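You operate a simulated robot arm through the tools that you are given. There is no shell and no other tool. Be economical: measure what you need, move in short steps, check, and stop when the job is done.

You run a simulated robot arm. Do the job below in one go: nothing can be reset, and whatever is moved stays where it is left.

TASK
Swap the sensor for the spare and set the gap to 5 mm.
Fine: the spare is on the sensor stand, the old one goes there; sensor screw tight again.

It is judged by the outcome, as a careful person would: the job done as asked, and still so three seconds after it is handed in. It fails if anything else is knocked over, pushed out of place, dropped, spilled or broken.

THE ROBOT
A 7-joint arm with a two-finger parallel gripper, fixed in place. Base frame: the origin is at the foot of the arm, x ahead of it, y to its left, z up; the work surface is at about z = 0.848. Units: m, rad, N and s.
With the tool pointing down near the work surface it reaches from about 0.24 to 0.68 m from the base axis. Its first joint turns from -1.152 to 1.152 rad. Payload 2.4 kg.
The tool frame sits at the grasp point between the pads (the TCP): z along the fingers, y along the line on which they close. The tips reach 0.03 m beyond it. The gripper opens to 0.094 m. The fingers are 0.028 m wide and 0.01 m thick; the gripper's body (0.05 by 0.096 m) begins 0.055 m behind the TCP.
Orientation is that of the tool frame in the base frame, as a unit quaternion [w, x, y, z]. With the fingers straight down and closing along the base's y, the tool's x points along the base's -x, its y along +y and its z along -z.

THE INTERFACE
- The arm moves only by the tool apply_moves. Its argument "rows" is one flat list of numbers, 7 for each row, row after row: the shift along the tool's x, y, z in m, then the turn, a rotation vector about the tool's x, y, z in rad, then the finger opening in m, from 0 to 0.094. In form: [x, y, z, wx, wy, wz, jaw, x, y, z, wx, wy, wz, jaw, ...]. A call has 1 to 12 rows; each row shifts and turns the commanded pose from where the row before left it, along the tool's axes as they then stand. Rows are played at 5 a second. More than 0.05 m and 0.15 rad between two rows, or a gripper value outside its range, and nothing of the call is played. A pose out of reach is approached as far as the arm can. The call stops where the force on the tool passes 70 N (or 10 N more than at its start, if that is more) or the arm is blocked; 0.2 s more then pass. The fingers move at their own pace (about 0.153 m/s each) and stop on an object; they squeeze with about 32 N. The grip force told is the motor's: it shows also when the fingers shut on nothing. Time passes only in rows, and 0.2 s behind the last, so rows that do not move let the fingers close. It gives the time, the measured TCP pose, the force on the tool (base axes), the opening and the grip force at its end, in the units of the frame above (readings bear some noise), and new pictures: "views" is both (left out), scene, wrist or none.
- Cameras (640 x 400 px; columns grow to the right, rows downward): "scene" is fixed at [0.043, 0.4728, 1.4562]; the picture's right is [-0.72, -0.69, 0.00], its down [-0.30, 0.32, -0.90] and it looks along [0.62, -0.65, -0.44] (base axes); focal length 310 px, centre (320, 200). "wrist" rides on the gripper at [-0.037, 0, -0.058] in the tool frame; the picture's right is [0.00, -1.00, 0.00], its down [0.97, 0.00, -0.24] and it looks along [0.24, 0.00, 0.97] (tool axes); focal length 218 px, centre (320, 200). There is no depth. A picture from a camera that has moved, and an enlarged one, comes with that camera's place and axes in the base frame and with its lens.
- inspect(camera, box): a new picture of the part [left, top, right, bottom] of that camera's present view, enlarged. No time passes.
- finish_job(): hands the job in; it is judged then, once.

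Work in short steps. Places have to be worked out from the pictures, the camera data and where the tool is seen: move nearer, look again, correct. Check each grasp and each placing, and mend what went wrong. You have 120 turns and 150 pictures in all, those below and enlarged ones among them. Open the gripper and draw the arm clear of the work before you hand the job in, unless the task says otherwise; then end with one line.

The tools are called after "Call:" as a command line: name --argument value ..., lists and objects as JSON in quotes. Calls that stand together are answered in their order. apply_moves: Moves the arm, as the interface text tells. Its arguments: {"type":"object","properties":{"rows":{"type":"array","items":{"type":"number"}},"views":{"type":"string","enum":["both","scene","wrist","none"]}},"required":["rows"]} The other tools are called the same way: inspect (camera, box) takes an enlarged picture of a part of a camera's view; finish_job () hands the job in.

At the start:

```text
t: 0.0
tcp_pos: [0.4289, -0.1444, 1.2111]
orientation: [0.001, 0.0, 1.0, 0.001]
ft_force: [-0.3, 0.3, 0.6]
gripper_width: 0.0942
grasp_force: 0.1
```

scene: 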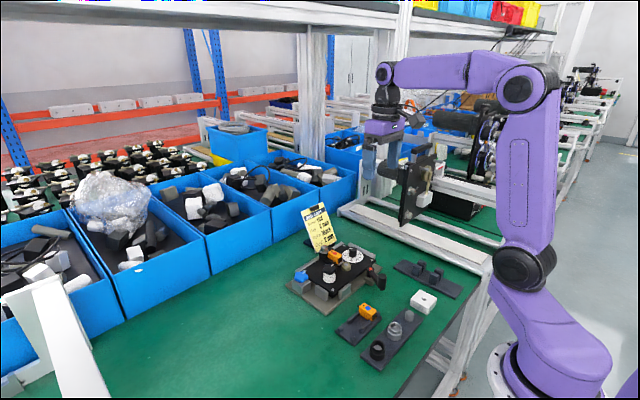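
wrist: 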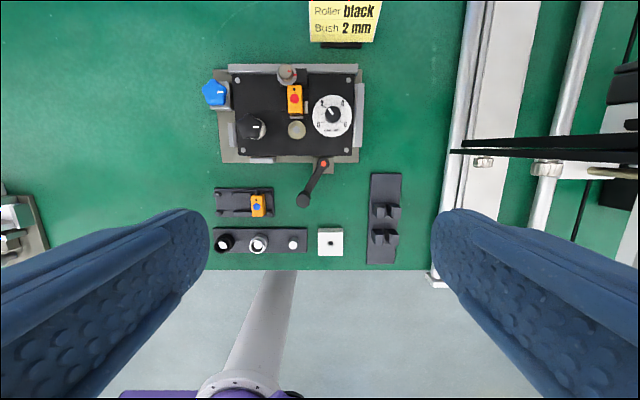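

The pictures show a small machine with a card, a sensor stand and some loose parts. I'll enlarge both views to identify them.

Call:
inspect --camera "wrist" --box '[190, 50, 410, 190]'

Call:
inspect --camera "wrist" --box '[190, 160, 410, 280]'

Call:
inspect --camera "scene" --box '[270, 190, 480, 380]'

Call:
inspect --camera "scene" --box '[285, 195, 400, 310]'

```text
2.86 times, centred on (300, 120) of wrist
camera zoom: at [0.4654, -0.1436, 1.2682], right [0.0, -1.0, 0.0], down [-0.97, 0.0, 0.24], along [-0.24, 0.0, -0.97], focal length 624 px, centre (377, 429)
```

zoom: 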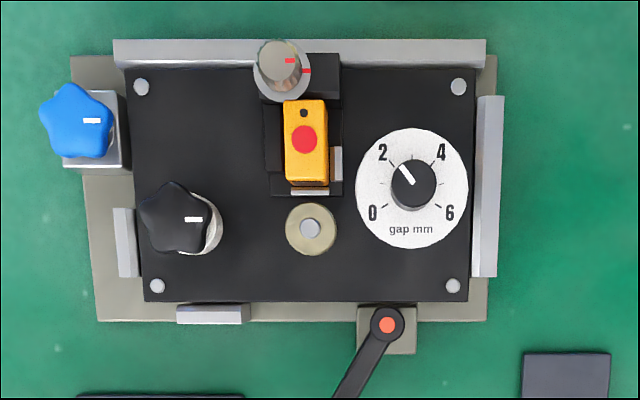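

```text
2.91 times, centred on (300, 220) of wrist
camera zoom: at [0.4654, -0.1436, 1.2682], right [0.0, -1.0, 0.0], down [-0.97, 0.0, 0.24], along [-0.24, 0.0, -0.97], focal length 635 px, centre (378, 142)
```

zoom: 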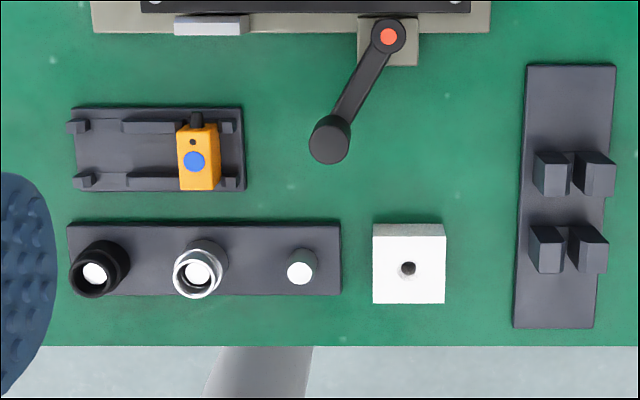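

```text
2.11 times, centred on (375, 285) of scene
camera zoom: at [0.043, 0.4728, 1.4562], right [-0.72, -0.69, 0.0], down [-0.3, 0.32, -0.9], along [0.62, -0.65, -0.44], focal length 653 px, centre (204, 21)
```

zoom: 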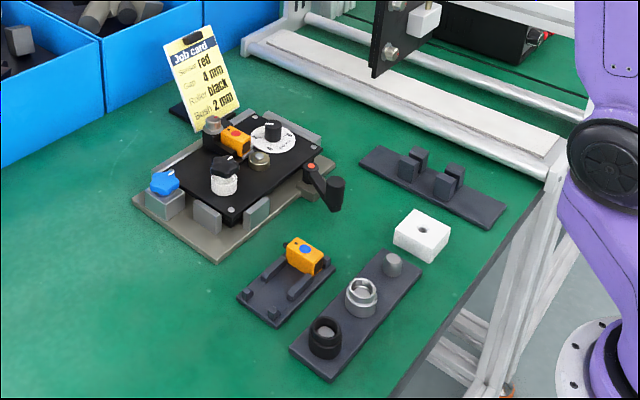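

```text
3.48 times, centred on (342, 252) of scene
camera zoom: at [0.043, 0.4728, 1.4562], right [-0.72, -0.69, 0.0], down [-0.3, 0.32, -0.9], along [0.62, -0.65, -0.44], focal length 1078 px, centre (242, 17)
```

zoom: 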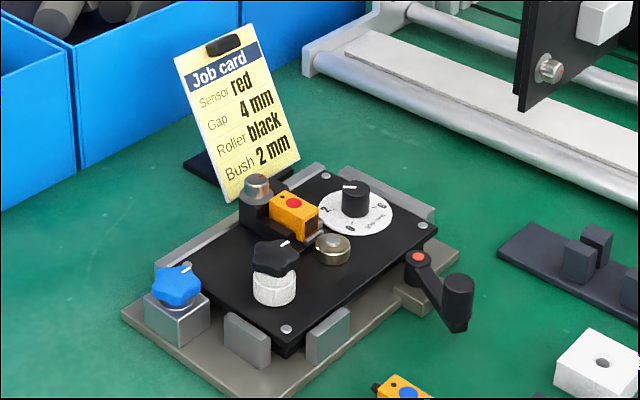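

The card describes the present setup (red, 4 mm), but the task asks for blue and 5 mm. I'll move nearer, above the machine, to measure.

Call:
apply_moves --rows '[-0.025, 0.0095, 0.035, 0, 0, 0, 0.094, -0.025, 0.0095, 0.035, 0, 0, 0, 0.094, -0.025, 0.0095, 0.035, 0, 0, 0, 0.094, -0.025, 0.0095, 0.035, 0, 0, 0, 0.094, 0, 0, 0, 0, 0, 0, 0.094]' --views "both"

```text
t: 1.2
tcp_pos: [0.5311, -0.1075, 1.0709]
orientation: [0.001, 0.0, 1.0, 0.001]
ft_force: [0.4, 0.1, 0.4]
gripper_width: 0.0941
grasp_force: 0.1
camera wrist: at [0.5658, -0.1052, 1.1279], right [0.0, -1.0, 0.0], down [-0.97, 0.0, 0.24], along [-0.24, 0.0, -0.97], focal length 218 px, centre (320, 200)
```

scene: 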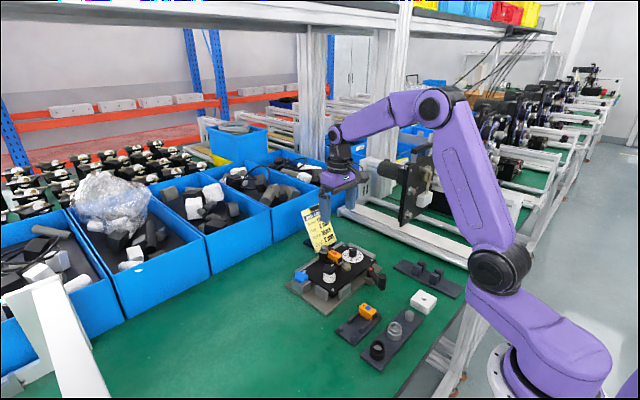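
wrist: 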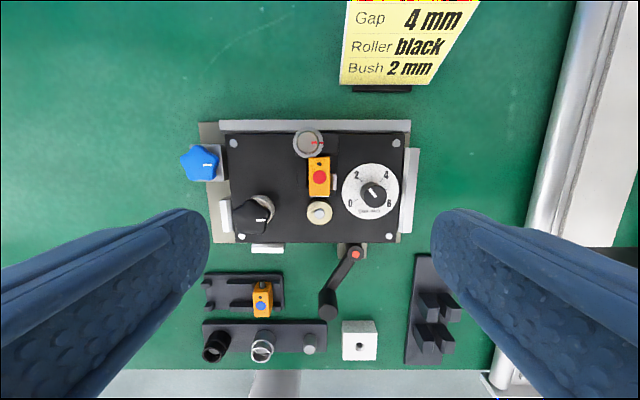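

Call:
inspect --camera "wrist" --box '[270, 115, 420, 255]'

Call:
inspect --camera "wrist" --box '[195, 260, 345, 370]'

Call:
inspect --camera "scene" --box '[315, 235, 385, 300]'

```text
2.86 times, centred on (345, 185) of wrist
camera zoom: at [0.5658, -0.1052, 1.1279], right [0.0, -1.0, 0.0], down [-0.97, 0.0, 0.24], along [-0.24, 0.0, -0.97], focal length 624 px, centre (249, 243)
```

zoom: 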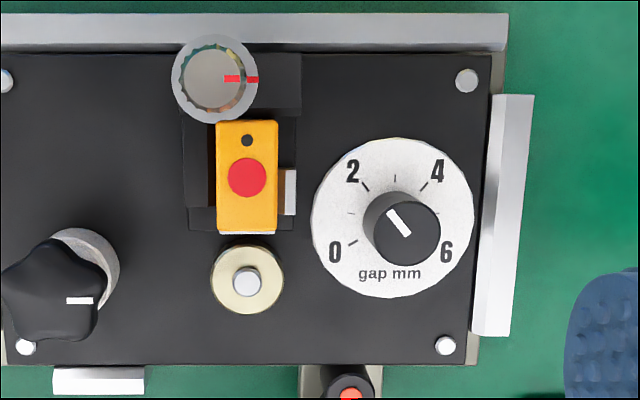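

```text
3.64 times, centred on (270, 315) of wrist
camera zoom: at [0.5658, -0.1052, 1.1279], right [0.0, -1.0, 0.0], down [-0.97, 0.0, 0.24], along [-0.24, 0.0, -0.97], focal length 794 px, centre (502, -218)
```

zoom: 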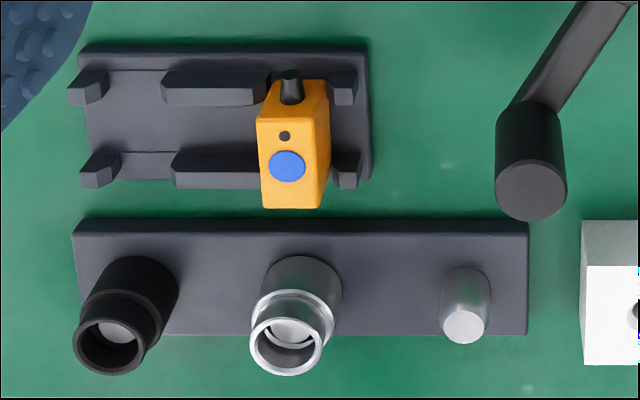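

```text
6.15 times, centred on (350, 268) of scene
camera zoom: at [0.043, 0.4728, 1.4562], right [-0.72, -0.69, 0.0], down [-0.3, 0.32, -0.9], along [0.62, -0.65, -0.44], focal length 1908 px, centre (135, -215)
```

zoom: 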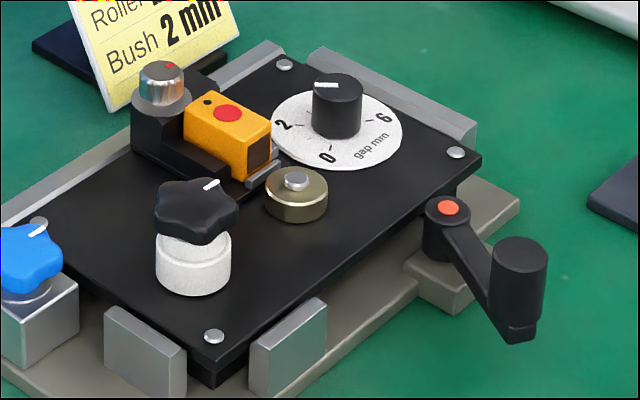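

Measured so far: sensor top at about (0.535, -0.105, 0.911), screw at about (0.569, -0.094, 0.915), plate top at about 0.875. I'll tilt the wrist for an oblique view of how the holder is built.

Call:
apply_moves --rows '[0.037, 0, 0.02, 0, 0, 0, 0.094, 0.037, 0, 0.02, 0, 0, 0, 0.094, 0.037, 0, 0.02, 0, 0, 0, 0.094, 0, 0, 0, 0, -0.15, 0, 0.094, 0, 0, 0, 0, -0.15, 0, 0.094, 0, 0, 0, 0, -0.15, 0, 0.094, 0, 0, 0, 0, -0.15, 0, 0.094, 0, 0, 0, 0, -0.15, 0, 0.094, 0, 0, 0, 0, -0.15, 0, 0.094, 0, 0, 0, 0, 0, 0, 0.094]' --views "wrist"

```text
t: 3.4
tcp_pos: [0.4262, -0.1071, 1.012]
orientation: [0.435, 0.0, 0.9, 0.001]
ft_force: [0.4, 0.4, -0.2]
gripper_width: 0.0941
grasp_force: 0.2
out of reach, approached as far as the arm can: row 9
camera wrist: at [0.4027, -0.1047, 1.076], right [0.0, -1.0, 0.0], down [-0.79, 0.0, -0.61], along [0.61, 0.0, -0.79], focal length 218 px, centre (320, 200)
```

wrist: 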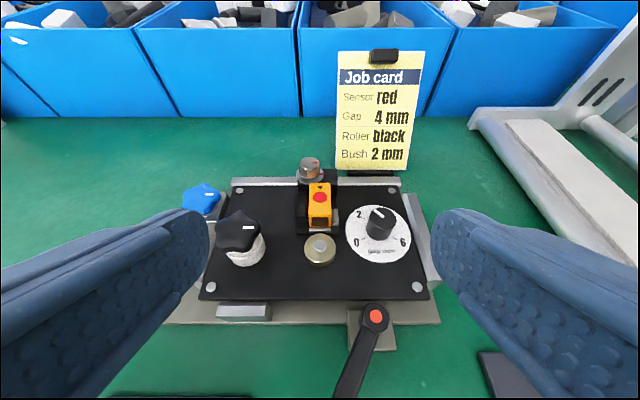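

Call:
inspect --camera "wrist" --box '[280, 150, 360, 270]'

Call:
inspect --camera "wrist" --box '[335, 185, 425, 270]'

```text
3.33 times, centred on (320, 210) of wrist
camera zoom: at [0.4027, -0.1047, 1.076], right [0.0, -1.0, 0.0], down [-0.79, 0.0, -0.61], along [0.61, 0.0, -0.79], focal length 728 px, centre (320, 167)
```

zoom: 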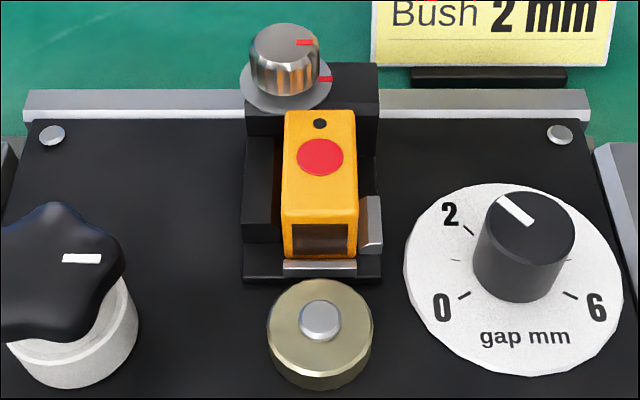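

```text
4.71 times, centred on (380, 228) of wrist
camera zoom: at [0.4027, -0.1047, 1.076], right [0.0, -1.0, 0.0], down [-0.79, 0.0, -0.61], along [0.61, 0.0, -0.79], focal length 1027 px, centre (38, 71)
```

zoom: 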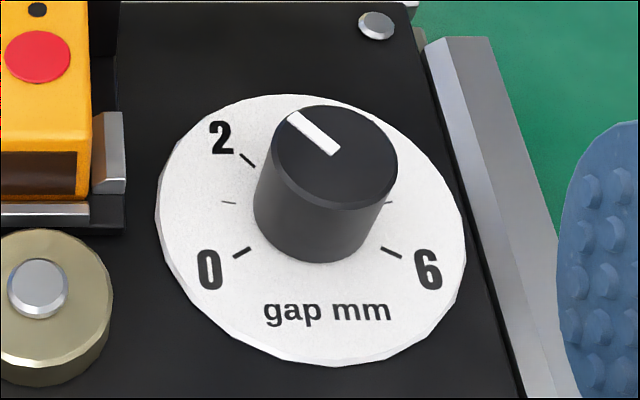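

The holder is an open-topped cradle with a left wall, a grey post on the right and a rear block carrying the screw; red marks on the cap and flange show the screw's state. I'll go upright again and hover above the screw.

Call:
apply_moves --rows '[0, 0, 0, 0, 0.15, 0, 0.06, 0, 0, 0, 0, 0.15, 0, 0.06, 0, 0, 0, 0, 0.15, 0, 0.06, 0, 0, 0, 0, 0.15, 0, 0.06, 0, 0, 0, 0, 0.15, 0, 0.06, 0, 0, 0, 0, 0.15, 0, 0.06, -0.0483, 0.004, 0.003, 0, 0, 0, 0.05, -0.0483, 0.0045, 0.003, 0, 0, 0, 0.05, -0.0483, 0.0045, 0.003, 0, 0, 0, 0.05, 0, 0, 0, 0, 0, 0, 0.05]' --views "wrist"

Call:
inspect --camera "wrist" --box '[240, 170, 400, 330]'

```text
t: 5.6
tcp_pos: [0.5689, -0.0933, 1.0043]
orientation: [0.001, 0.0, 1.0, 0.001]
ft_force: [0.3, -0.4, -0.3]
gripper_width: 0.0502
grasp_force: 0.1
camera wrist: at [0.6062, -0.0918, 1.061], right [0.0, -1.0, 0.0], down [-0.97, 0.0, 0.24], along [-0.24, 0.0, -0.97], focal length 218 px, centre (320, 200)
```

wrist: 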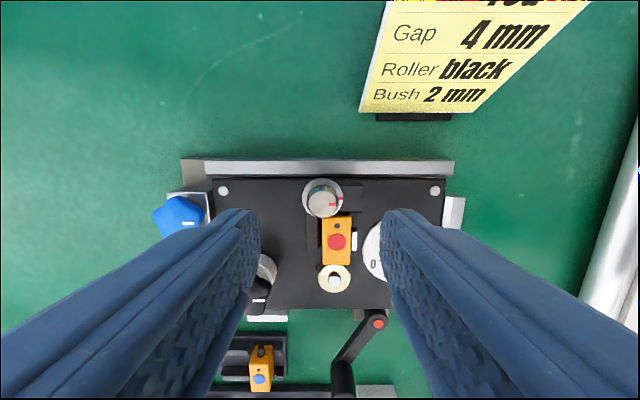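

```text
2.50 times, centred on (320, 250) of wrist
camera zoom: at [0.6062, -0.0918, 1.061], right [0.0, -1.0, 0.0], down [-0.97, 0.0, 0.24], along [-0.24, 0.0, -0.97], focal length 546 px, centre (320, 75)
```

zoom: 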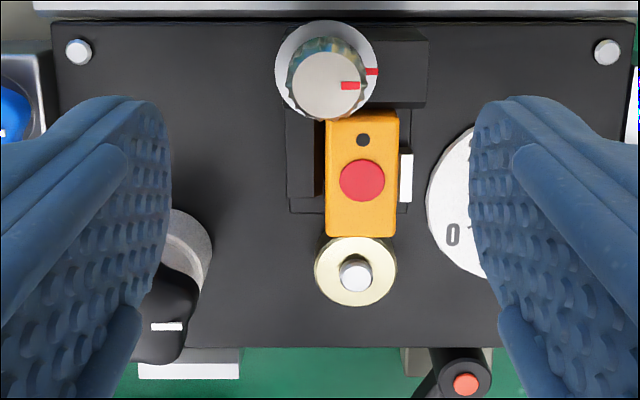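

The screw axis is at about (0.568, -0.094), cap from z 0.903 to 0.920. I'll lower until the tips are at about z 0.907, shifted slightly to +x to clear the sensor.

Call:
apply_moves --rows '[-0.003, -0.0007, 0.033, 0, 0, 0, 0.044, 0, 0, 0.033, 0, 0, 0, 0.044, 0, 0, 0, 0, 0, 0, 0.044]' --views "both"

Call:
inspect --camera "scene" --box '[310, 225, 390, 290]'

```text
t: 6.4
tcp_pos: [0.5737, -0.094, 0.9373]
orientation: [0.001, 0.0, 1.0, 0.001]
ft_force: [0.7, 0.8, 0.5]
gripper_width: 0.044
grasp_force: 0.1
camera wrist: at [0.6099, -0.0926, 0.9943], right [0.0, -1.0, 0.0], down [-0.97, 0.0, 0.24], along [-0.24, 0.0, -0.97], focal length 218 px, centre (320, 200)
```

scene: 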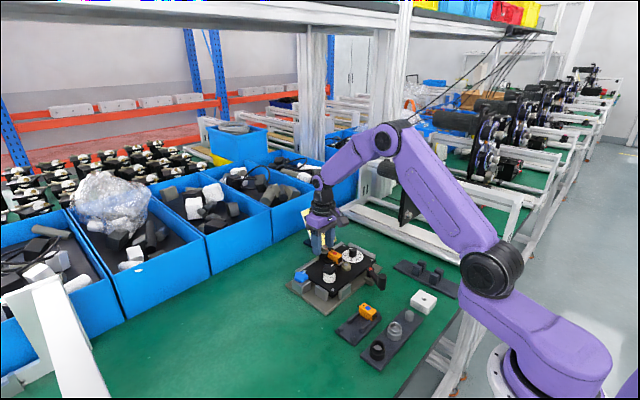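
wrist: 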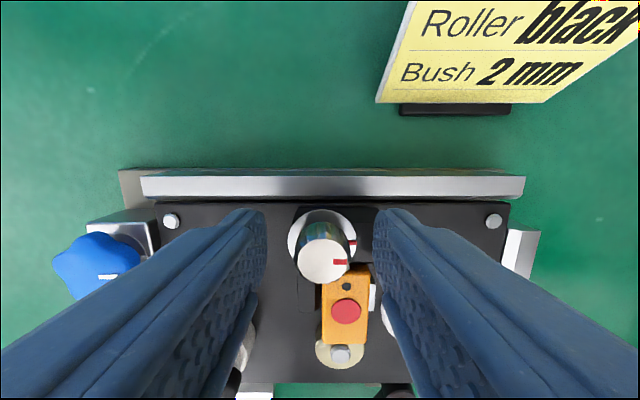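

```text
6.15 times, centred on (350, 258) of scene
camera zoom: at [0.043, 0.4728, 1.4562], right [-0.72, -0.69, 0.0], down [-0.3, 0.32, -0.9], along [0.62, -0.65, -0.44], focal length 1908 px, centre (135, -154)
```

zoom: 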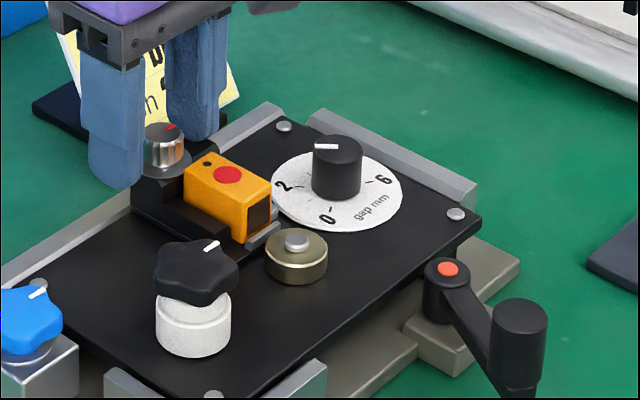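

The fingers straddle the cap. I'll close and check the grip.

Call:
apply_moves --rows '[0, 0, 0, 0, 0, 0, 0.01, 0, 0, 0, 0, 0, 0, 0.01, 0, 0, 0, 0, 0, 0, 0.01]' --views "wrist"

```text
t: 7.2
tcp_pos: [0.5736, -0.0964, 0.9371]
orientation: [0.001, 0.0, 1.0, 0.001]
ft_force: [0.7, -6.0, -0.3]
gripper_width: 0.0207
grasp_force: 31.8
camera wrist: at [0.6098, -0.0935, 0.9944], right [0.0, -1.0, 0.0], down [-0.97, 0.0, 0.24], along [-0.24, 0.0, -0.97], focal length 218 px, centre (320, 200)
```

wrist: 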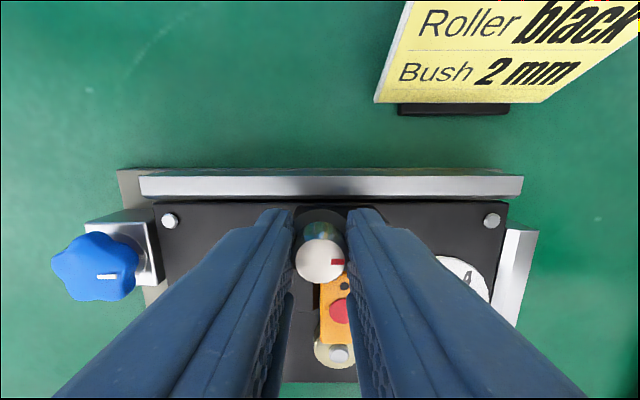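

Gripped at 20.7 mm, and the screw axis is really at y = -0.0965. I'll correct for that and turn counter-clockwise to loosen, rotating about the screw axis.

Call:
apply_moves --rows '[0, -0.002, 0, 0, 0, 0, 0.01, 0, 0.0007, 0, 0, 0, -0.12, 0.01, 0, 0.0007, 0, 0, 0, -0.12, 0.01, 0, 0.0007, 0, 0, 0, -0.12, 0.01, 0, 0.0007, 0, 0, 0, -0.12, 0.01, 0, 0.0007, 0, 0, 0, -0.12, 0.01, 0, 0.0007, 0, 0, 0, -0.12, 0.01, 0, 0, 0, 0, 0, 0, 0.01]' --views "both"

Call:
inspect --camera "scene" --box '[310, 225, 390, 290]'

```text
t: 9.0
tcp_pos: [0.5716, -0.0926, 0.9378]
orientation: [0.002, -0.352, 0.936, -0.001]
ft_force: [-3.7, -4.5, 9.0]
gripper_width: 0.0206
grasp_force: 32.1
camera wrist: at [0.5998, -0.0666, 0.9949], right [0.66, -0.75, 0.0], down [-0.73, -0.64, 0.24], along [-0.18, -0.16, -0.97], focal length 218 px, centre (320, 200)
```

scene: 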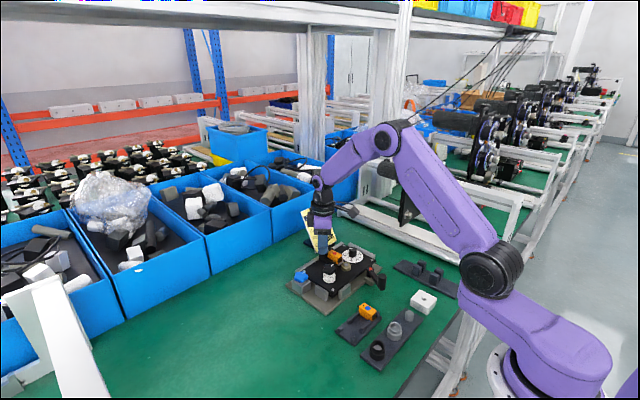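
wrist: 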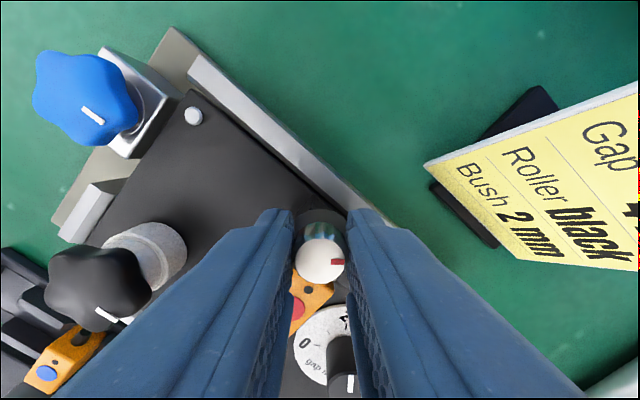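

```text
6.15 times, centred on (350, 258) of scene
camera zoom: at [0.0427, 0.4727, 1.4563], right [-0.72, -0.69, 0.0], down [-0.3, 0.32, -0.9], along [0.62, -0.65, -0.44], focal length 1908 px, centre (135, -154)
```

zoom: 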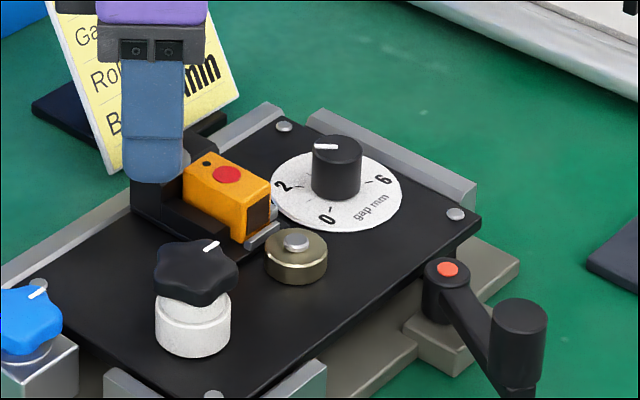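

The mark turned with the fingers, so the screw is loosening. I'll regrip and take another stroke.

Call:
apply_moves --rows '[0, 0, 0, 0, 0, 0, 0.034, 0, -0.0009, 0, 0, 0, 0.144, 0.034, 0, -0.0009, 0, 0, 0, 0.144, 0.034, 0, -0.0009, 0, 0, 0, 0.144, 0.034, 0, -0.0009, 0, 0, 0, 0.144, 0.034, 0, -0.0009, 0, 0, 0, 0.144, 0.034, 0, 0, 0, 0, 0, 0, 0.034]' --views "wrist"

Call:
inspect --camera "wrist" --box '[270, 180, 390, 380]'

```text
t: 10.6
tcp_pos: [0.5758, -0.0966, 0.9365]
orientation: [0.001, 0.002, 1.0, 0.001]
ft_force: [1.0, -0.5, -0.3]
gripper_width: 0.0337
grasp_force: 0.1
camera wrist: at [0.6112, -0.0947, 0.9942], right [0.0, -1.0, 0.0], down [-0.97, 0.0, 0.24], along [-0.24, 0.0, -0.97], focal length 218 px, centre (320, 200)
```

wrist: 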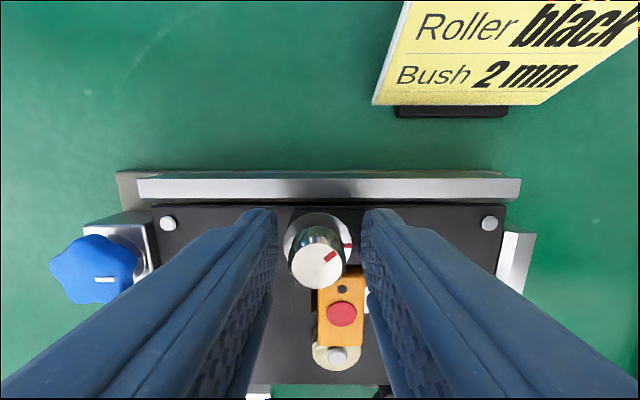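

```text
2.00 times, centred on (330, 280) of wrist
camera zoom: at [0.6112, -0.0947, 0.9942], right [0.0, -1.0, 0.0], down [-0.97, 0.0, 0.24], along [-0.24, 0.0, -0.97], focal length 436 px, centre (300, 40)
```

zoom: 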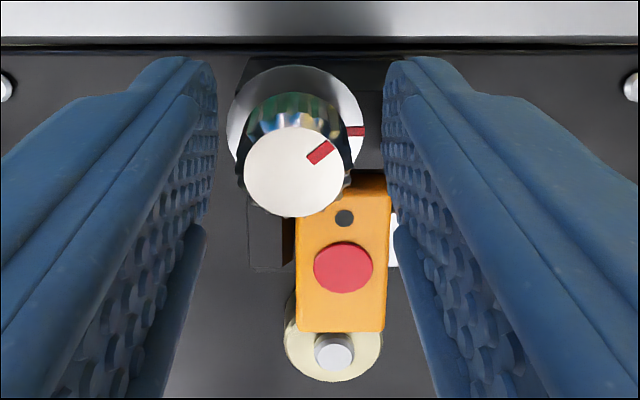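

It turned about 40° counter-clockwise. I'll do another full stroke and return.

Call:
apply_moves --rows '[0.002, 0, 0, 0, 0, 0, 0.01, 0, 0.0007, 0, 0, 0, -0.145, 0.01, 0, 0.0007, 0, 0, 0, -0.145, 0.01, 0, 0.0007, 0, 0, 0, -0.145, 0.01, 0, 0.0007, 0, 0, 0, -0.145, 0.01, 0, 0.0007, 0, 0, 0, -0.145, 0.01, 0, 0, 0, 0, 0, 0, 0.034, 0, -0.0007, 0, 0, 0, 0.145, 0.034, 0, -0.0007, 0, 0, 0, 0.145, 0.034, 0, -0.0007, 0, 0, 0, 0.145, 0.034, 0, -0.0007, 0, 0, 0, 0.145, 0.034, 0, -0.0007, 0, 0, 0, 0.145, 0.034]' --views "wrist"

Call:
inspect --camera "wrist" --box '[270, 180, 390, 380]'

```text
t: 13.2
tcp_pos: [0.571, -0.0945, 0.9364]
orientation: [0.002, 0.002, 1.0, 0.001]
ft_force: [-0.4, 0.3, -0.2]
gripper_width: 0.0341
grasp_force: 0.0
camera wrist: at [0.6093, -0.0944, 0.9941], right [0.0, -1.0, 0.0], down [-0.97, 0.0, 0.24], along [-0.24, 0.0, -0.97], focal length 218 px, centre (320, 200)
```

wrist: 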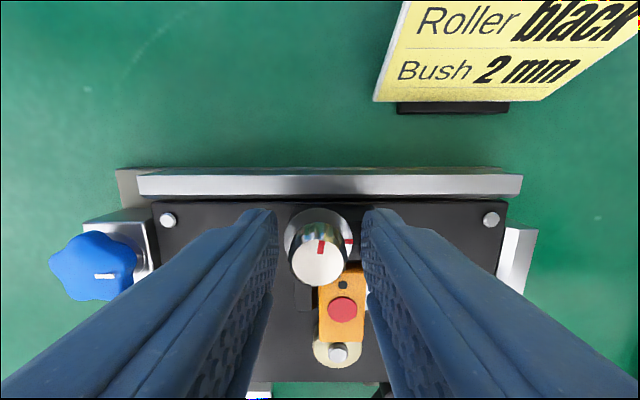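

```text
2.00 times, centred on (330, 280) of wrist
camera zoom: at [0.6093, -0.0944, 0.9941], right [0.0, -1.0, 0.0], down [-0.97, 0.0, 0.24], along [-0.24, 0.0, -0.97], focal length 436 px, centre (300, 40)
```

zoom: 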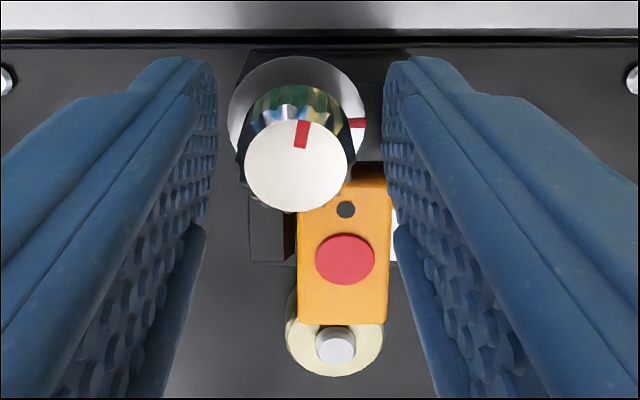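

It has turned about 80°. One more stroke, watching for a stop.

Call:
apply_moves --rows '[-0.002, -0.001, 0, 0, 0, 0, 0.01, 0, 0.0007, 0, 0, 0, -0.145, 0.01, 0, 0.0007, 0, 0, 0, -0.145, 0.01, 0, 0.0007, 0, 0, 0, -0.145, 0.01, 0, 0.0007, 0, 0, 0, -0.145, 0.01, 0, 0.0007, 0, 0, 0, -0.145, 0.01, 0, 0, 0, 0, 0, 0, 0.034, 0, -0.0007, 0, 0, 0, 0.145, 0.034, 0, -0.0007, 0, 0, 0, 0.145, 0.034, 0, -0.0007, 0, 0, 0, 0.145, 0.034, 0, -0.0007, 0, 0, 0, 0.145, 0.034, 0, -0.0007, 0, 0, 0, 0.145, 0.034]' --views "wrist"

Call:
inspect --camera "wrist" --box '[270, 180, 390, 380]'

```text
t: 15.8
tcp_pos: [0.5757, -0.0971, 0.9369]
orientation: [0.0, 0.002, 1.0, 0.001]
ft_force: [0.7, -0.3, 0.5]
gripper_width: 0.0341
grasp_force: 0.1
camera wrist: at [0.6118, -0.0954, 0.9941], right [0.0, -1.0, 0.0], down [-0.97, 0.0, 0.24], along [-0.24, 0.0, -0.97], focal length 218 px, centre (320, 200)
```

wrist: 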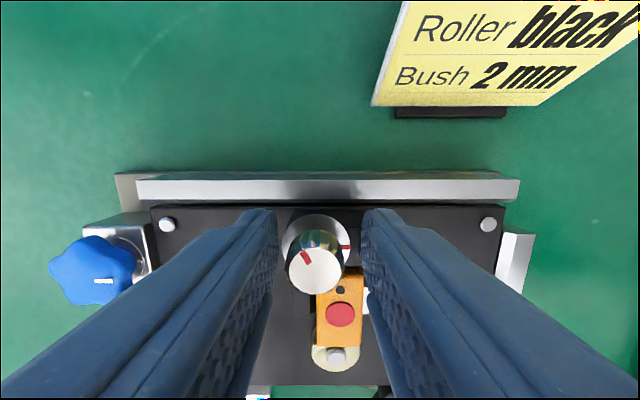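

```text
2.00 times, centred on (330, 280) of wrist
camera zoom: at [0.6118, -0.0954, 0.9941], right [0.0, -1.0, 0.0], down [-0.97, 0.0, 0.24], along [-0.24, 0.0, -0.97], focal length 436 px, centre (300, 40)
```

zoom: 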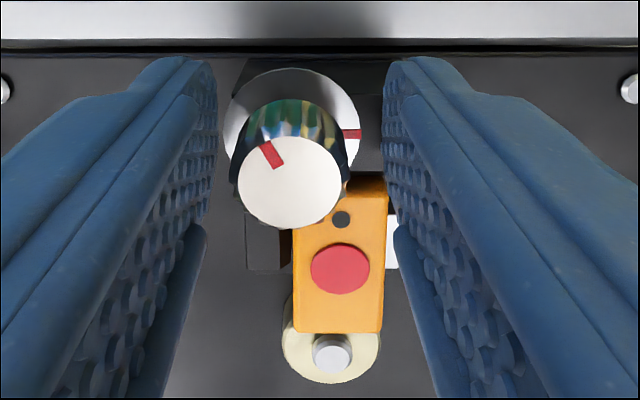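

About 120° now. I'll continue with another stroke.

Call:
apply_moves --rows '[0.001, 0, 0, 0, 0, 0, 0.01, 0, 0.0007, 0, 0, 0, -0.145, 0.01, 0, 0.0007, 0, 0, 0, -0.145, 0.01, 0, 0.0007, 0, 0, 0, -0.145, 0.01, 0, 0.0007, 0, 0, 0, -0.145, 0.01, 0, 0.0007, 0, 0, 0, -0.145, 0.01, 0, 0, 0, 0, 0, 0, 0.034, 0, -0.0007, 0, 0, 0, 0.145, 0.034, 0, -0.0007, 0, 0, 0, 0.145, 0.034, 0, -0.0007, 0, 0, 0, 0.145, 0.034, 0, -0.0007, 0, 0, 0, 0.145, 0.034, 0, -0.0007, 0, 0, 0, 0.145, 0.034]' --views "none"

Call:
apply_moves --rows '[0, 0, 0, 0, 0, 0, 0.01, 0, 0.0007, 0, 0, 0, -0.145, 0.01, 0, 0.0007, 0, 0, 0, -0.145, 0.01, 0, 0.0007, 0, 0, 0, -0.145, 0.01, 0, 0.0007, 0, 0, 0, -0.145, 0.01, 0, 0.0007, 0, 0, 0, -0.145, 0.01, 0, 0, 0, 0, 0, 0, 0.034, 0, -0.0007, 0, 0, 0, 0.145, 0.034, 0, -0.0007, 0, 0, 0, 0.145, 0.034, 0, -0.0007, 0, 0, 0, 0.145, 0.034, 0, -0.0007, 0, 0, 0, 0.145, 0.034, 0, -0.0007, 0, 0, 0, 0.145, 0.034]' --views "wrist"

Call:
inspect --camera "wrist" --box '[270, 180, 390, 380]'

```text
t: 18.4
tcp_pos: [0.5743, -0.0964, 0.9365]
orientation: [0.0, 0.001, 1.0, 0.0]
ft_force: [-0.3, 0.0, -0.5]
gripper_width: 0.034
grasp_force: 0.1
```

```text
t: 21.0
tcp_pos: [0.5755, -0.097, 0.9379]
orientation: [0.001, 0.001, 1.0, 0.001]
ft_force: [-0.3, -0.3, 0.4]
gripper_width: 0.0342
grasp_force: 0.0
camera wrist: at [0.6117, -0.0954, 0.9941], right [0.0, -1.0, 0.0], down [-0.97, 0.0, 0.24], along [-0.24, 0.0, -0.97], focal length 218 px, centre (320, 200)
```

wrist: 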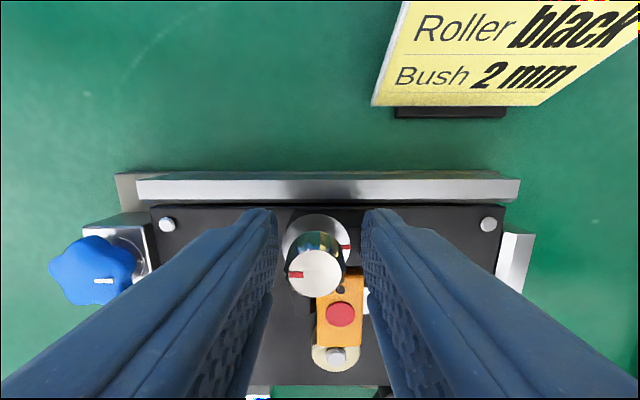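

```text
2.00 times, centred on (330, 280) of wrist
camera zoom: at [0.6117, -0.0954, 0.9941], right [0.0, -1.0, 0.0], down [-0.97, 0.0, 0.24], along [-0.24, 0.0, -0.97], focal length 436 px, centre (300, 40)
```

zoom: 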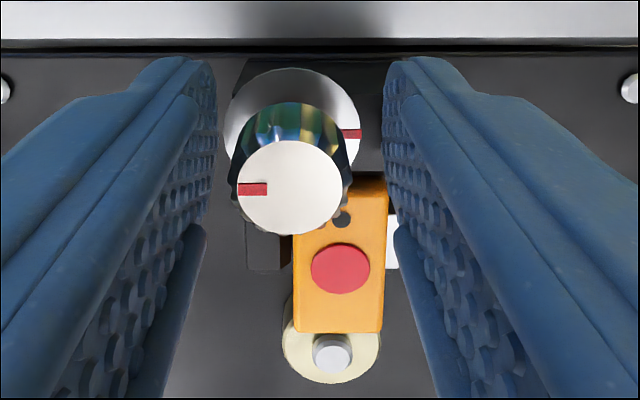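

The mark is now exactly opposite the flange mark (180°), and the second stroke stalled there, so this is the loose stop. I'll rise and look closely at the sensor stand.

Call:
apply_moves --rows '[0, 0, -0.035, 0, 0, 0, 0.05, 0, 0, -0.035, 0, 0, 0, 0.05, 0.035, 0.0174, 0, 0, 0, 0, 0.05, 0.035, 0.0174, 0, 0, 0, 0, 0.05, 0.035, 0.0174, 0, 0, 0, 0, 0.05, 0.035, 0.0174, 0, 0, 0, 0, 0.06, 0.035, 0.0174, 0, 0, 0, 0, 0.094, 0, 0, 0, 0, 0, 0, 0.094]' --views "wrist"

Call:
inspect --camera "wrist" --box '[240, 190, 400, 330]'

Call:
inspect --camera "scene" --box '[325, 290, 395, 350]'

Call:
inspect --camera "scene" --box '[310, 225, 390, 290]'

```text
t: 22.8
tcp_pos: [0.4018, -0.0086, 1.0055]
orientation: [0.0, 0.0, 1.0, 0.002]
ft_force: [0.1, 0.6, -0.6]
gripper_width: 0.0942
grasp_force: 0.0
camera wrist: at [0.4369, -0.0082, 1.0635], right [0.0, -1.0, 0.0], down [-0.97, 0.0, 0.24], along [-0.24, 0.0, -0.97], focal length 218 px, centre (320, 200)
```

wrist: 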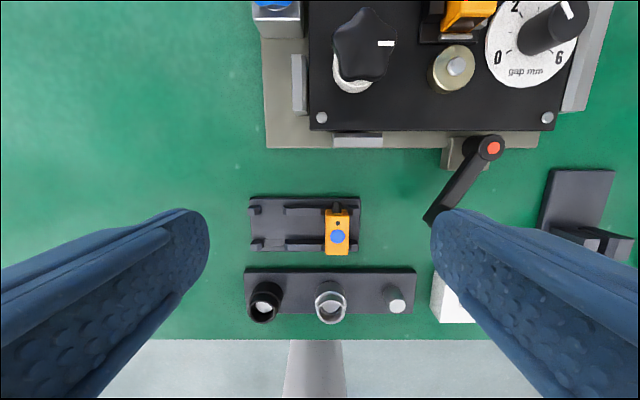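

```text
2.86 times, centred on (320, 260) of wrist
camera zoom: at [0.4369, -0.0082, 1.0635], right [0.0, -1.0, 0.0], down [-0.97, 0.0, 0.24], along [-0.24, 0.0, -0.97], focal length 624 px, centre (320, 29)
```

zoom: 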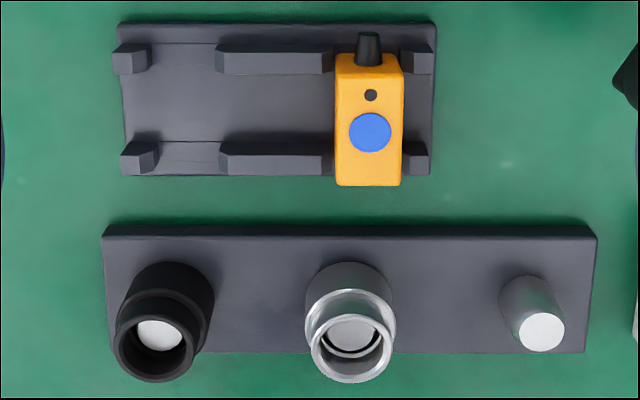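

```text
6.67 times, centred on (360, 320) of scene
camera zoom: at [0.043, 0.4728, 1.4562], right [-0.72, -0.69, 0.0], down [-0.3, 0.32, -0.9], along [0.62, -0.65, -0.44], focal length 2066 px, centre (53, -600)
```

zoom: 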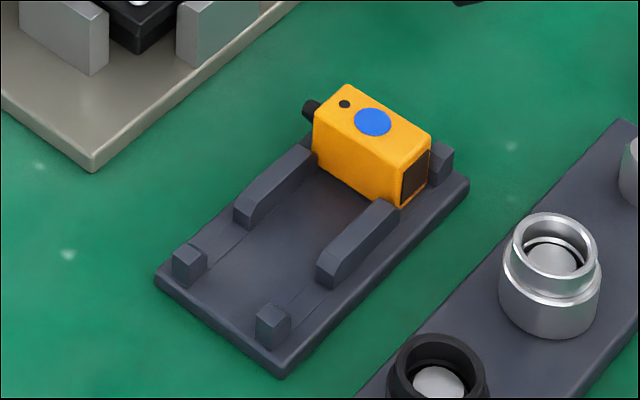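

```text
6.15 times, centred on (350, 258) of scene
camera zoom: at [0.043, 0.4728, 1.4562], right [-0.72, -0.69, 0.0], down [-0.3, 0.32, -0.9], along [0.62, -0.65, -0.44], focal length 1908 px, centre (135, -154)
```

zoom: 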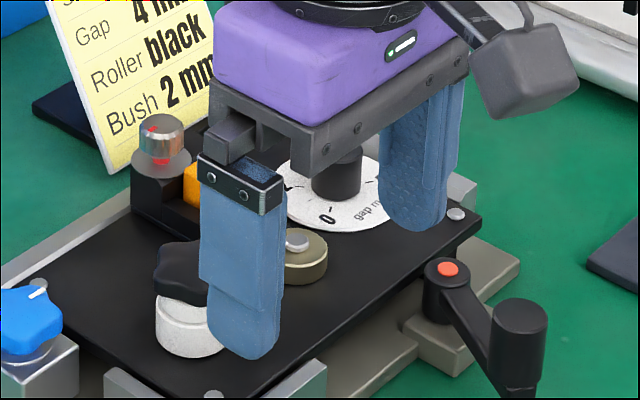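

The stand has a free left slot, so the old sensor goes there. Before lifting it I want to see how the black stub sits under the screw flange, so I'll move behind the machine and tilt the wrist back.

Call:
apply_moves --rows '[-0.03, -0.006, -0.02, 0, 0, 0, 0.05, -0.04, -0.008, -0.02, 0, 0, 0, 0.05, -0.04, -0.008, -0.02, 0, 0, 0, 0.05, -0.04, -0.01, -0.01, 0, 0, 0, 0.05, -0.04, -0.01, 0, 0, 0, 0, 0.05, -0.04, -0.01, 0, 0, 0.15, 0, 0.05, 0, 0, 0, 0, 0.15, 0, 0.05, 0, 0, 0, 0, 0.15, 0, 0.05, 0, 0, 0, 0, 0.15, 0, 0.05, 0, 0, 0, 0, 0, 0, 0.05]' --views "wrist"

```text
t: 25.0
tcp_pos: [0.5851, -0.0448, 1.058]
orientation: [-0.238, 0.0, 0.971, 0.0]
ft_force: [-0.1, 0.2, 0.4]
gripper_width: 0.0497
grasp_force: 0.1
out of reach, approached as far as the arm can: row 7, 8, 9
camera wrist: at [0.6442, -0.0427, 1.0927], right [0.0, -1.0, 0.0], down [-0.75, 0.0, 0.66], along [-0.66, 0.0, -0.75], focal length 218 px, centre (320, 200)
```

wrist: 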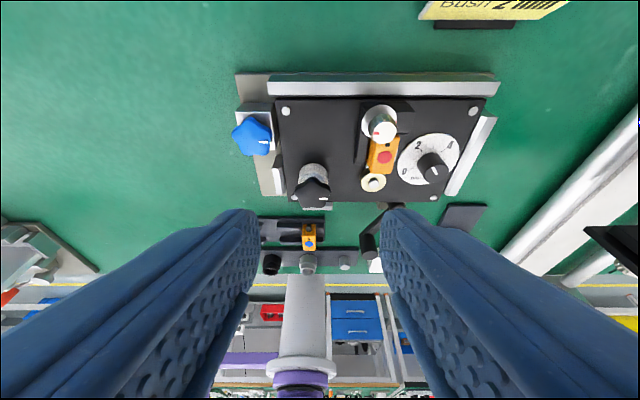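

Call:
inspect --camera "wrist" --box '[350, 90, 420, 200]'

```text
3.64 times, centred on (385, 145) of wrist
camera zoom: at [0.6442, -0.0427, 1.0927], right [0.0, -1.0, 0.0], down [-0.75, 0.0, 0.66], along [-0.66, 0.0, -0.75], focal length 794 px, centre (84, 400)
```

zoom: 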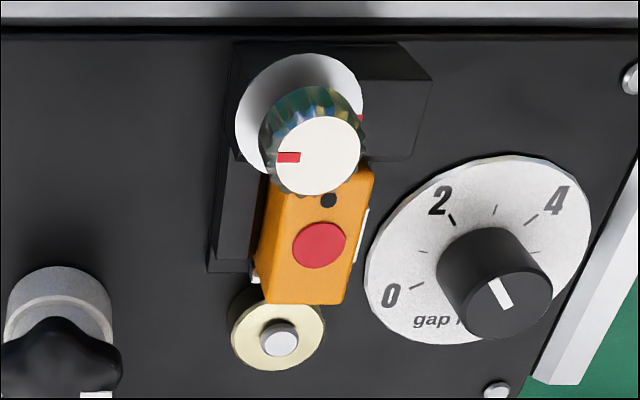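

The stub seems to go into the rear block under the flange, so the sensor may have to slide out along -x first. I'll set the dial first, which may also show what it moves, and go upright again.

Call:
apply_moves --rows '[0, 0, 0, 0, -0.15, 0, 0.05, 0, 0, 0, 0, -0.15, 0, 0.05, 0, 0, 0, 0, -0.15, 0, 0.05, 0, 0, 0, 0, 0, 0, 0.05]' --views "none"

```text
t: 26.0
tcp_pos: [0.5855, -0.0441, 1.0596]
orientation: [-0.014, 0.0, 1.0, 0.001]
ft_force: [-0.4, 0.7, -0.1]
gripper_width: 0.0502
grasp_force: 0.1
```

The rotation had been clamped, leaving about 0.03 rad of tilt. I'll take that out and go above the dial.

Call:
apply_moves --rows '[0, 0, 0, 0, -0.028, 0, 0.05, 0.023, -0.04, 0, 0, 0, 0, 0.05, 0.023, -0.04, 0, 0, 0, 0, 0.05, 0.023, -0.041, 0, 0, 0, 0, 0.05, 0, 0, 0.04, 0, 0, 0, 0.05, 0, 0, 0.03, 0, 0, 0, 0.05, 0, 0, 0, 0, 0, 0, 0.05]' --views "wrist"

Call:
inspect --camera "wrist" --box '[240, 170, 400, 330]'

```text
t: 27.6
tcp_pos: [0.516, -0.1653, 0.9884]
orientation: [-0.001, 0.0, 1.0, 0.001]
ft_force: [-0.1, -0.6, -0.1]
gripper_width: 0.0499
grasp_force: 0.1
camera wrist: at [0.5525, -0.1637, 1.0459], right [0.0, -1.0, 0.0], down [-0.97, 0.0, 0.24], along [-0.24, 0.0, -0.97], focal length 218 px, centre (320, 200)
```

wrist: 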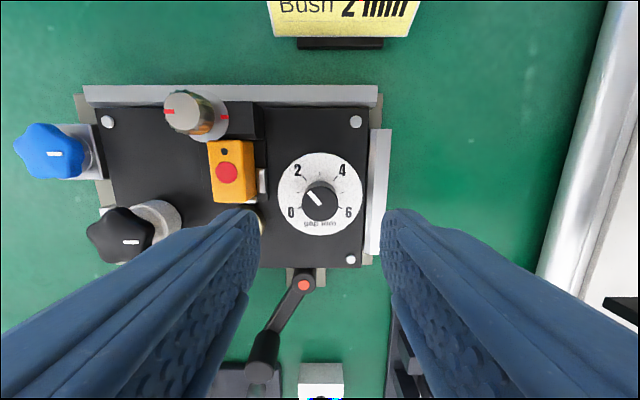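

```text
2.50 times, centred on (320, 250) of wrist
camera zoom: at [0.5525, -0.1637, 1.0459], right [0.0, -1.0, 0.0], down [-0.97, 0.0, 0.24], along [-0.24, 0.0, -0.97], focal length 546 px, centre (320, 75)
```

zoom: 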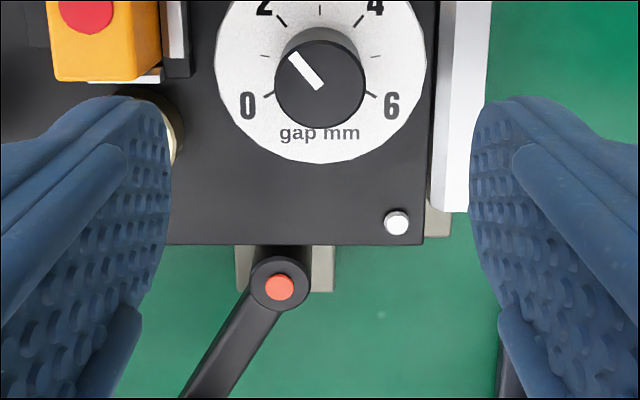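

The dial reads 2.0, at 40° per mm, so 5 is 120° clockwise. I'll pre-turn the tool counter-clockwise about 60° while lowering around the knob.

Call:
apply_moves --rows '[0.0015, 0.001, 0, 0, 0, 0, 0.042, 0, 0, 0, 0, 0, -0.15, 0.042, 0, 0, 0, 0, 0, -0.15, 0.042, 0, 0, 0, 0, 0, -0.15, 0.042, 0, 0, 0, 0, 0, -0.15, 0.042, 0, 0, 0, 0, 0, -0.15, 0.042, 0, 0, 0, 0, 0, -0.15, 0.042, 0, 0, 0, 0, 0, -0.15, 0.042, 0, 0, 0.035, 0, 0, 0, 0.042, 0, 0, 0.036, 0, 0, 0, 0.042, 0, 0, 0, 0, 0, 0, 0.042]' --views "wrist"

```text
t: 30.0
tcp_pos: [0.5143, -0.1647, 0.9178]
orientation: [0.0, -0.5, 0.866, 0.002]
ft_force: [-0.1, 0.0, 0.4]
gripper_width: 0.0419
grasp_force: 0.0
camera wrist: at [0.5318, -0.1315, 0.9745], right [0.87, -0.5, 0.0], down [-0.48, -0.84, 0.24], along [-0.12, -0.21, -0.97], focal length 218 px, centre (320, 200)
```

wrist: 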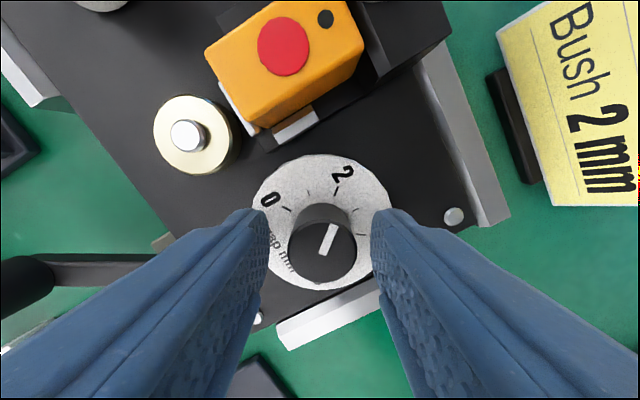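

Centred on the knob. I'll close, turn 60° clockwise and then check.

Call:
apply_moves --rows '[0, 0, 0, 0, 0, 0, 0.015, 0, 0, 0, 0, 0, 0, 0.015, 0, 0, 0, 0, 0, 0.15, 0.015, 0, 0, 0, 0, 0, 0.15, 0.015, 0, 0, 0, 0, 0, 0.15, 0.015, 0, 0, 0, 0, 0, 0.15, 0.015, 0, 0, 0, 0, 0, 0.15, 0.015, 0, 0, 0, 0, 0, 0.15, 0.015, 0, 0, 0, 0, 0, 0.15, 0.015, 0, 0, 0, 0, 0, 0, 0.015]' --views "wrist"

Call:
inspect --camera "wrist" --box '[200, 100, 400, 300]'

```text
t: 32.2
tcp_pos: [0.5146, -0.1643, 0.917]
orientation: [0.0, 0.001, 1.0, 0.001]
ft_force: [7.2, -13.8, -13.5]
gripper_width: 0.024
grasp_force: 31.0
camera wrist: at [0.5509, -0.1636, 0.9745], right [0.0, -1.0, 0.0], down [-0.97, 0.0, 0.24], along [-0.24, 0.0, -0.97], focal length 218 px, centre (320, 200)
```

wrist: 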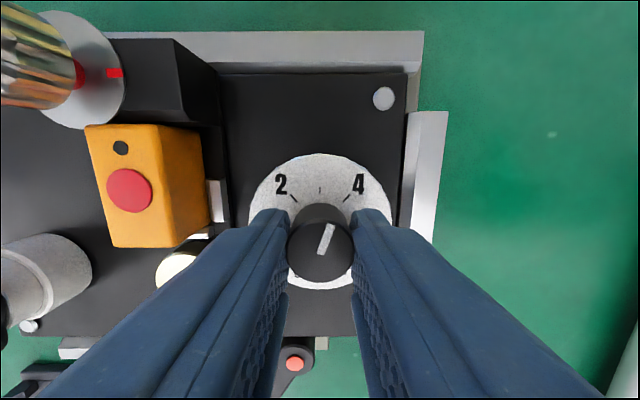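

```text
2.00 times, centred on (300, 200) of wrist
camera zoom: at [0.5509, -0.1636, 0.9745], right [0.0, -1.0, 0.0], down [-0.97, 0.0, 0.24], along [-0.24, 0.0, -0.97], focal length 436 px, centre (360, 200)
```

zoom: 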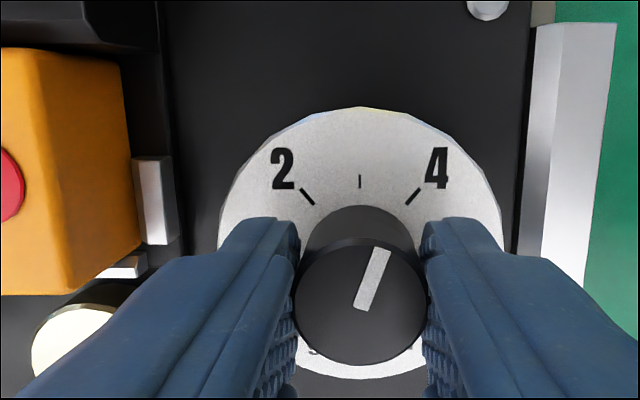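

The pointer is at +20° (3.5 mm). I'll turn another 60° to reach 5.

Call:
apply_moves --rows '[0, 0, 0, 0, 0, 0.15, 0.015, 0, 0, 0, 0, 0, 0.15, 0.015, 0, 0, 0, 0, 0, 0.15, 0.015, 0, 0, 0, 0, 0, 0.15, 0.015, 0, 0, 0, 0, 0, 0.15, 0.015, 0, 0, 0, 0, 0, 0.15, 0.015, 0, 0, 0, 0, 0, 0.147, 0.015, 0, 0, 0, 0, 0, 0, 0.015]' --views "none"

Call:
apply_moves --rows '[0, 0, 0, 0, 0, 0, 0.044, 0, 0, 0, 0, 0, 0, 0.044, 0, 0, -0.035, 0, 0, 0, 0.05, 0, 0, -0.035, 0, 0, 0, 0.05, 0, 0, 0, 0, 0, -0.15, 0.05, 0, 0, 0, 0, 0, -0.15, 0.05, 0, 0, 0, 0, 0, -0.15, 0.05, 0, 0, 0, 0, 0, -0.15, 0.05, 0, 0, 0, 0, 0, -0.15, 0.05, 0, 0, 0, 0, 0, -0.15, 0.05, 0, 0, 0, 0, 0, -0.147, 0.05, 0, 0, 0, 0, 0, 0, 0.05]' --views "wrist"

Call:
inspect --camera "wrist" --box '[180, 100, 400, 260]'

```text
t: 34.0
tcp_pos: [0.5141, -0.1639, 0.9182]
orientation: [-0.001, 0.501, 0.866, 0.001]
ft_force: [4.7, -13.2, -9.0]
gripper_width: 0.0241
grasp_force: 32.2
```

```text
t: 36.6
tcp_pos: [0.514, -0.164, 0.9883]
orientation: [-0.001, -0.001, 1.0, 0.001]
ft_force: [0.6, -0.4, 0.8]
gripper_width: 0.0496
grasp_force: 0.0
camera wrist: at [0.5507, -0.1624, 1.0452], right [0.0, -1.0, 0.0], down [-0.97, 0.0, 0.24], along [-0.24, 0.0, -0.97], focal length 218 px, centre (320, 200)
```

wrist: 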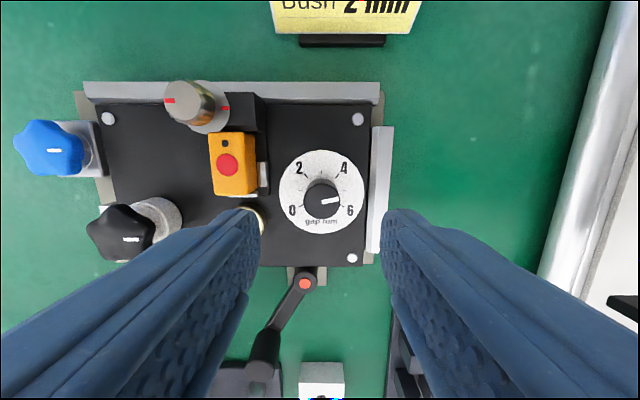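

```text
2.50 times, centred on (290, 180) of wrist
camera zoom: at [0.5507, -0.1624, 1.0452], right [0.0, -1.0, 0.0], down [-0.97, 0.0, 0.24], along [-0.24, 0.0, -0.97], focal length 546 px, centre (395, 250)
```

zoom: 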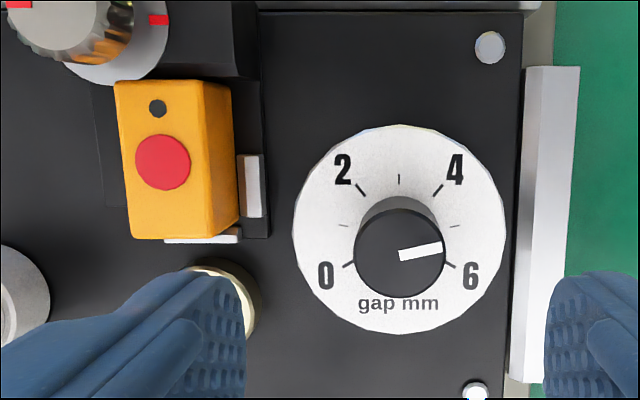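

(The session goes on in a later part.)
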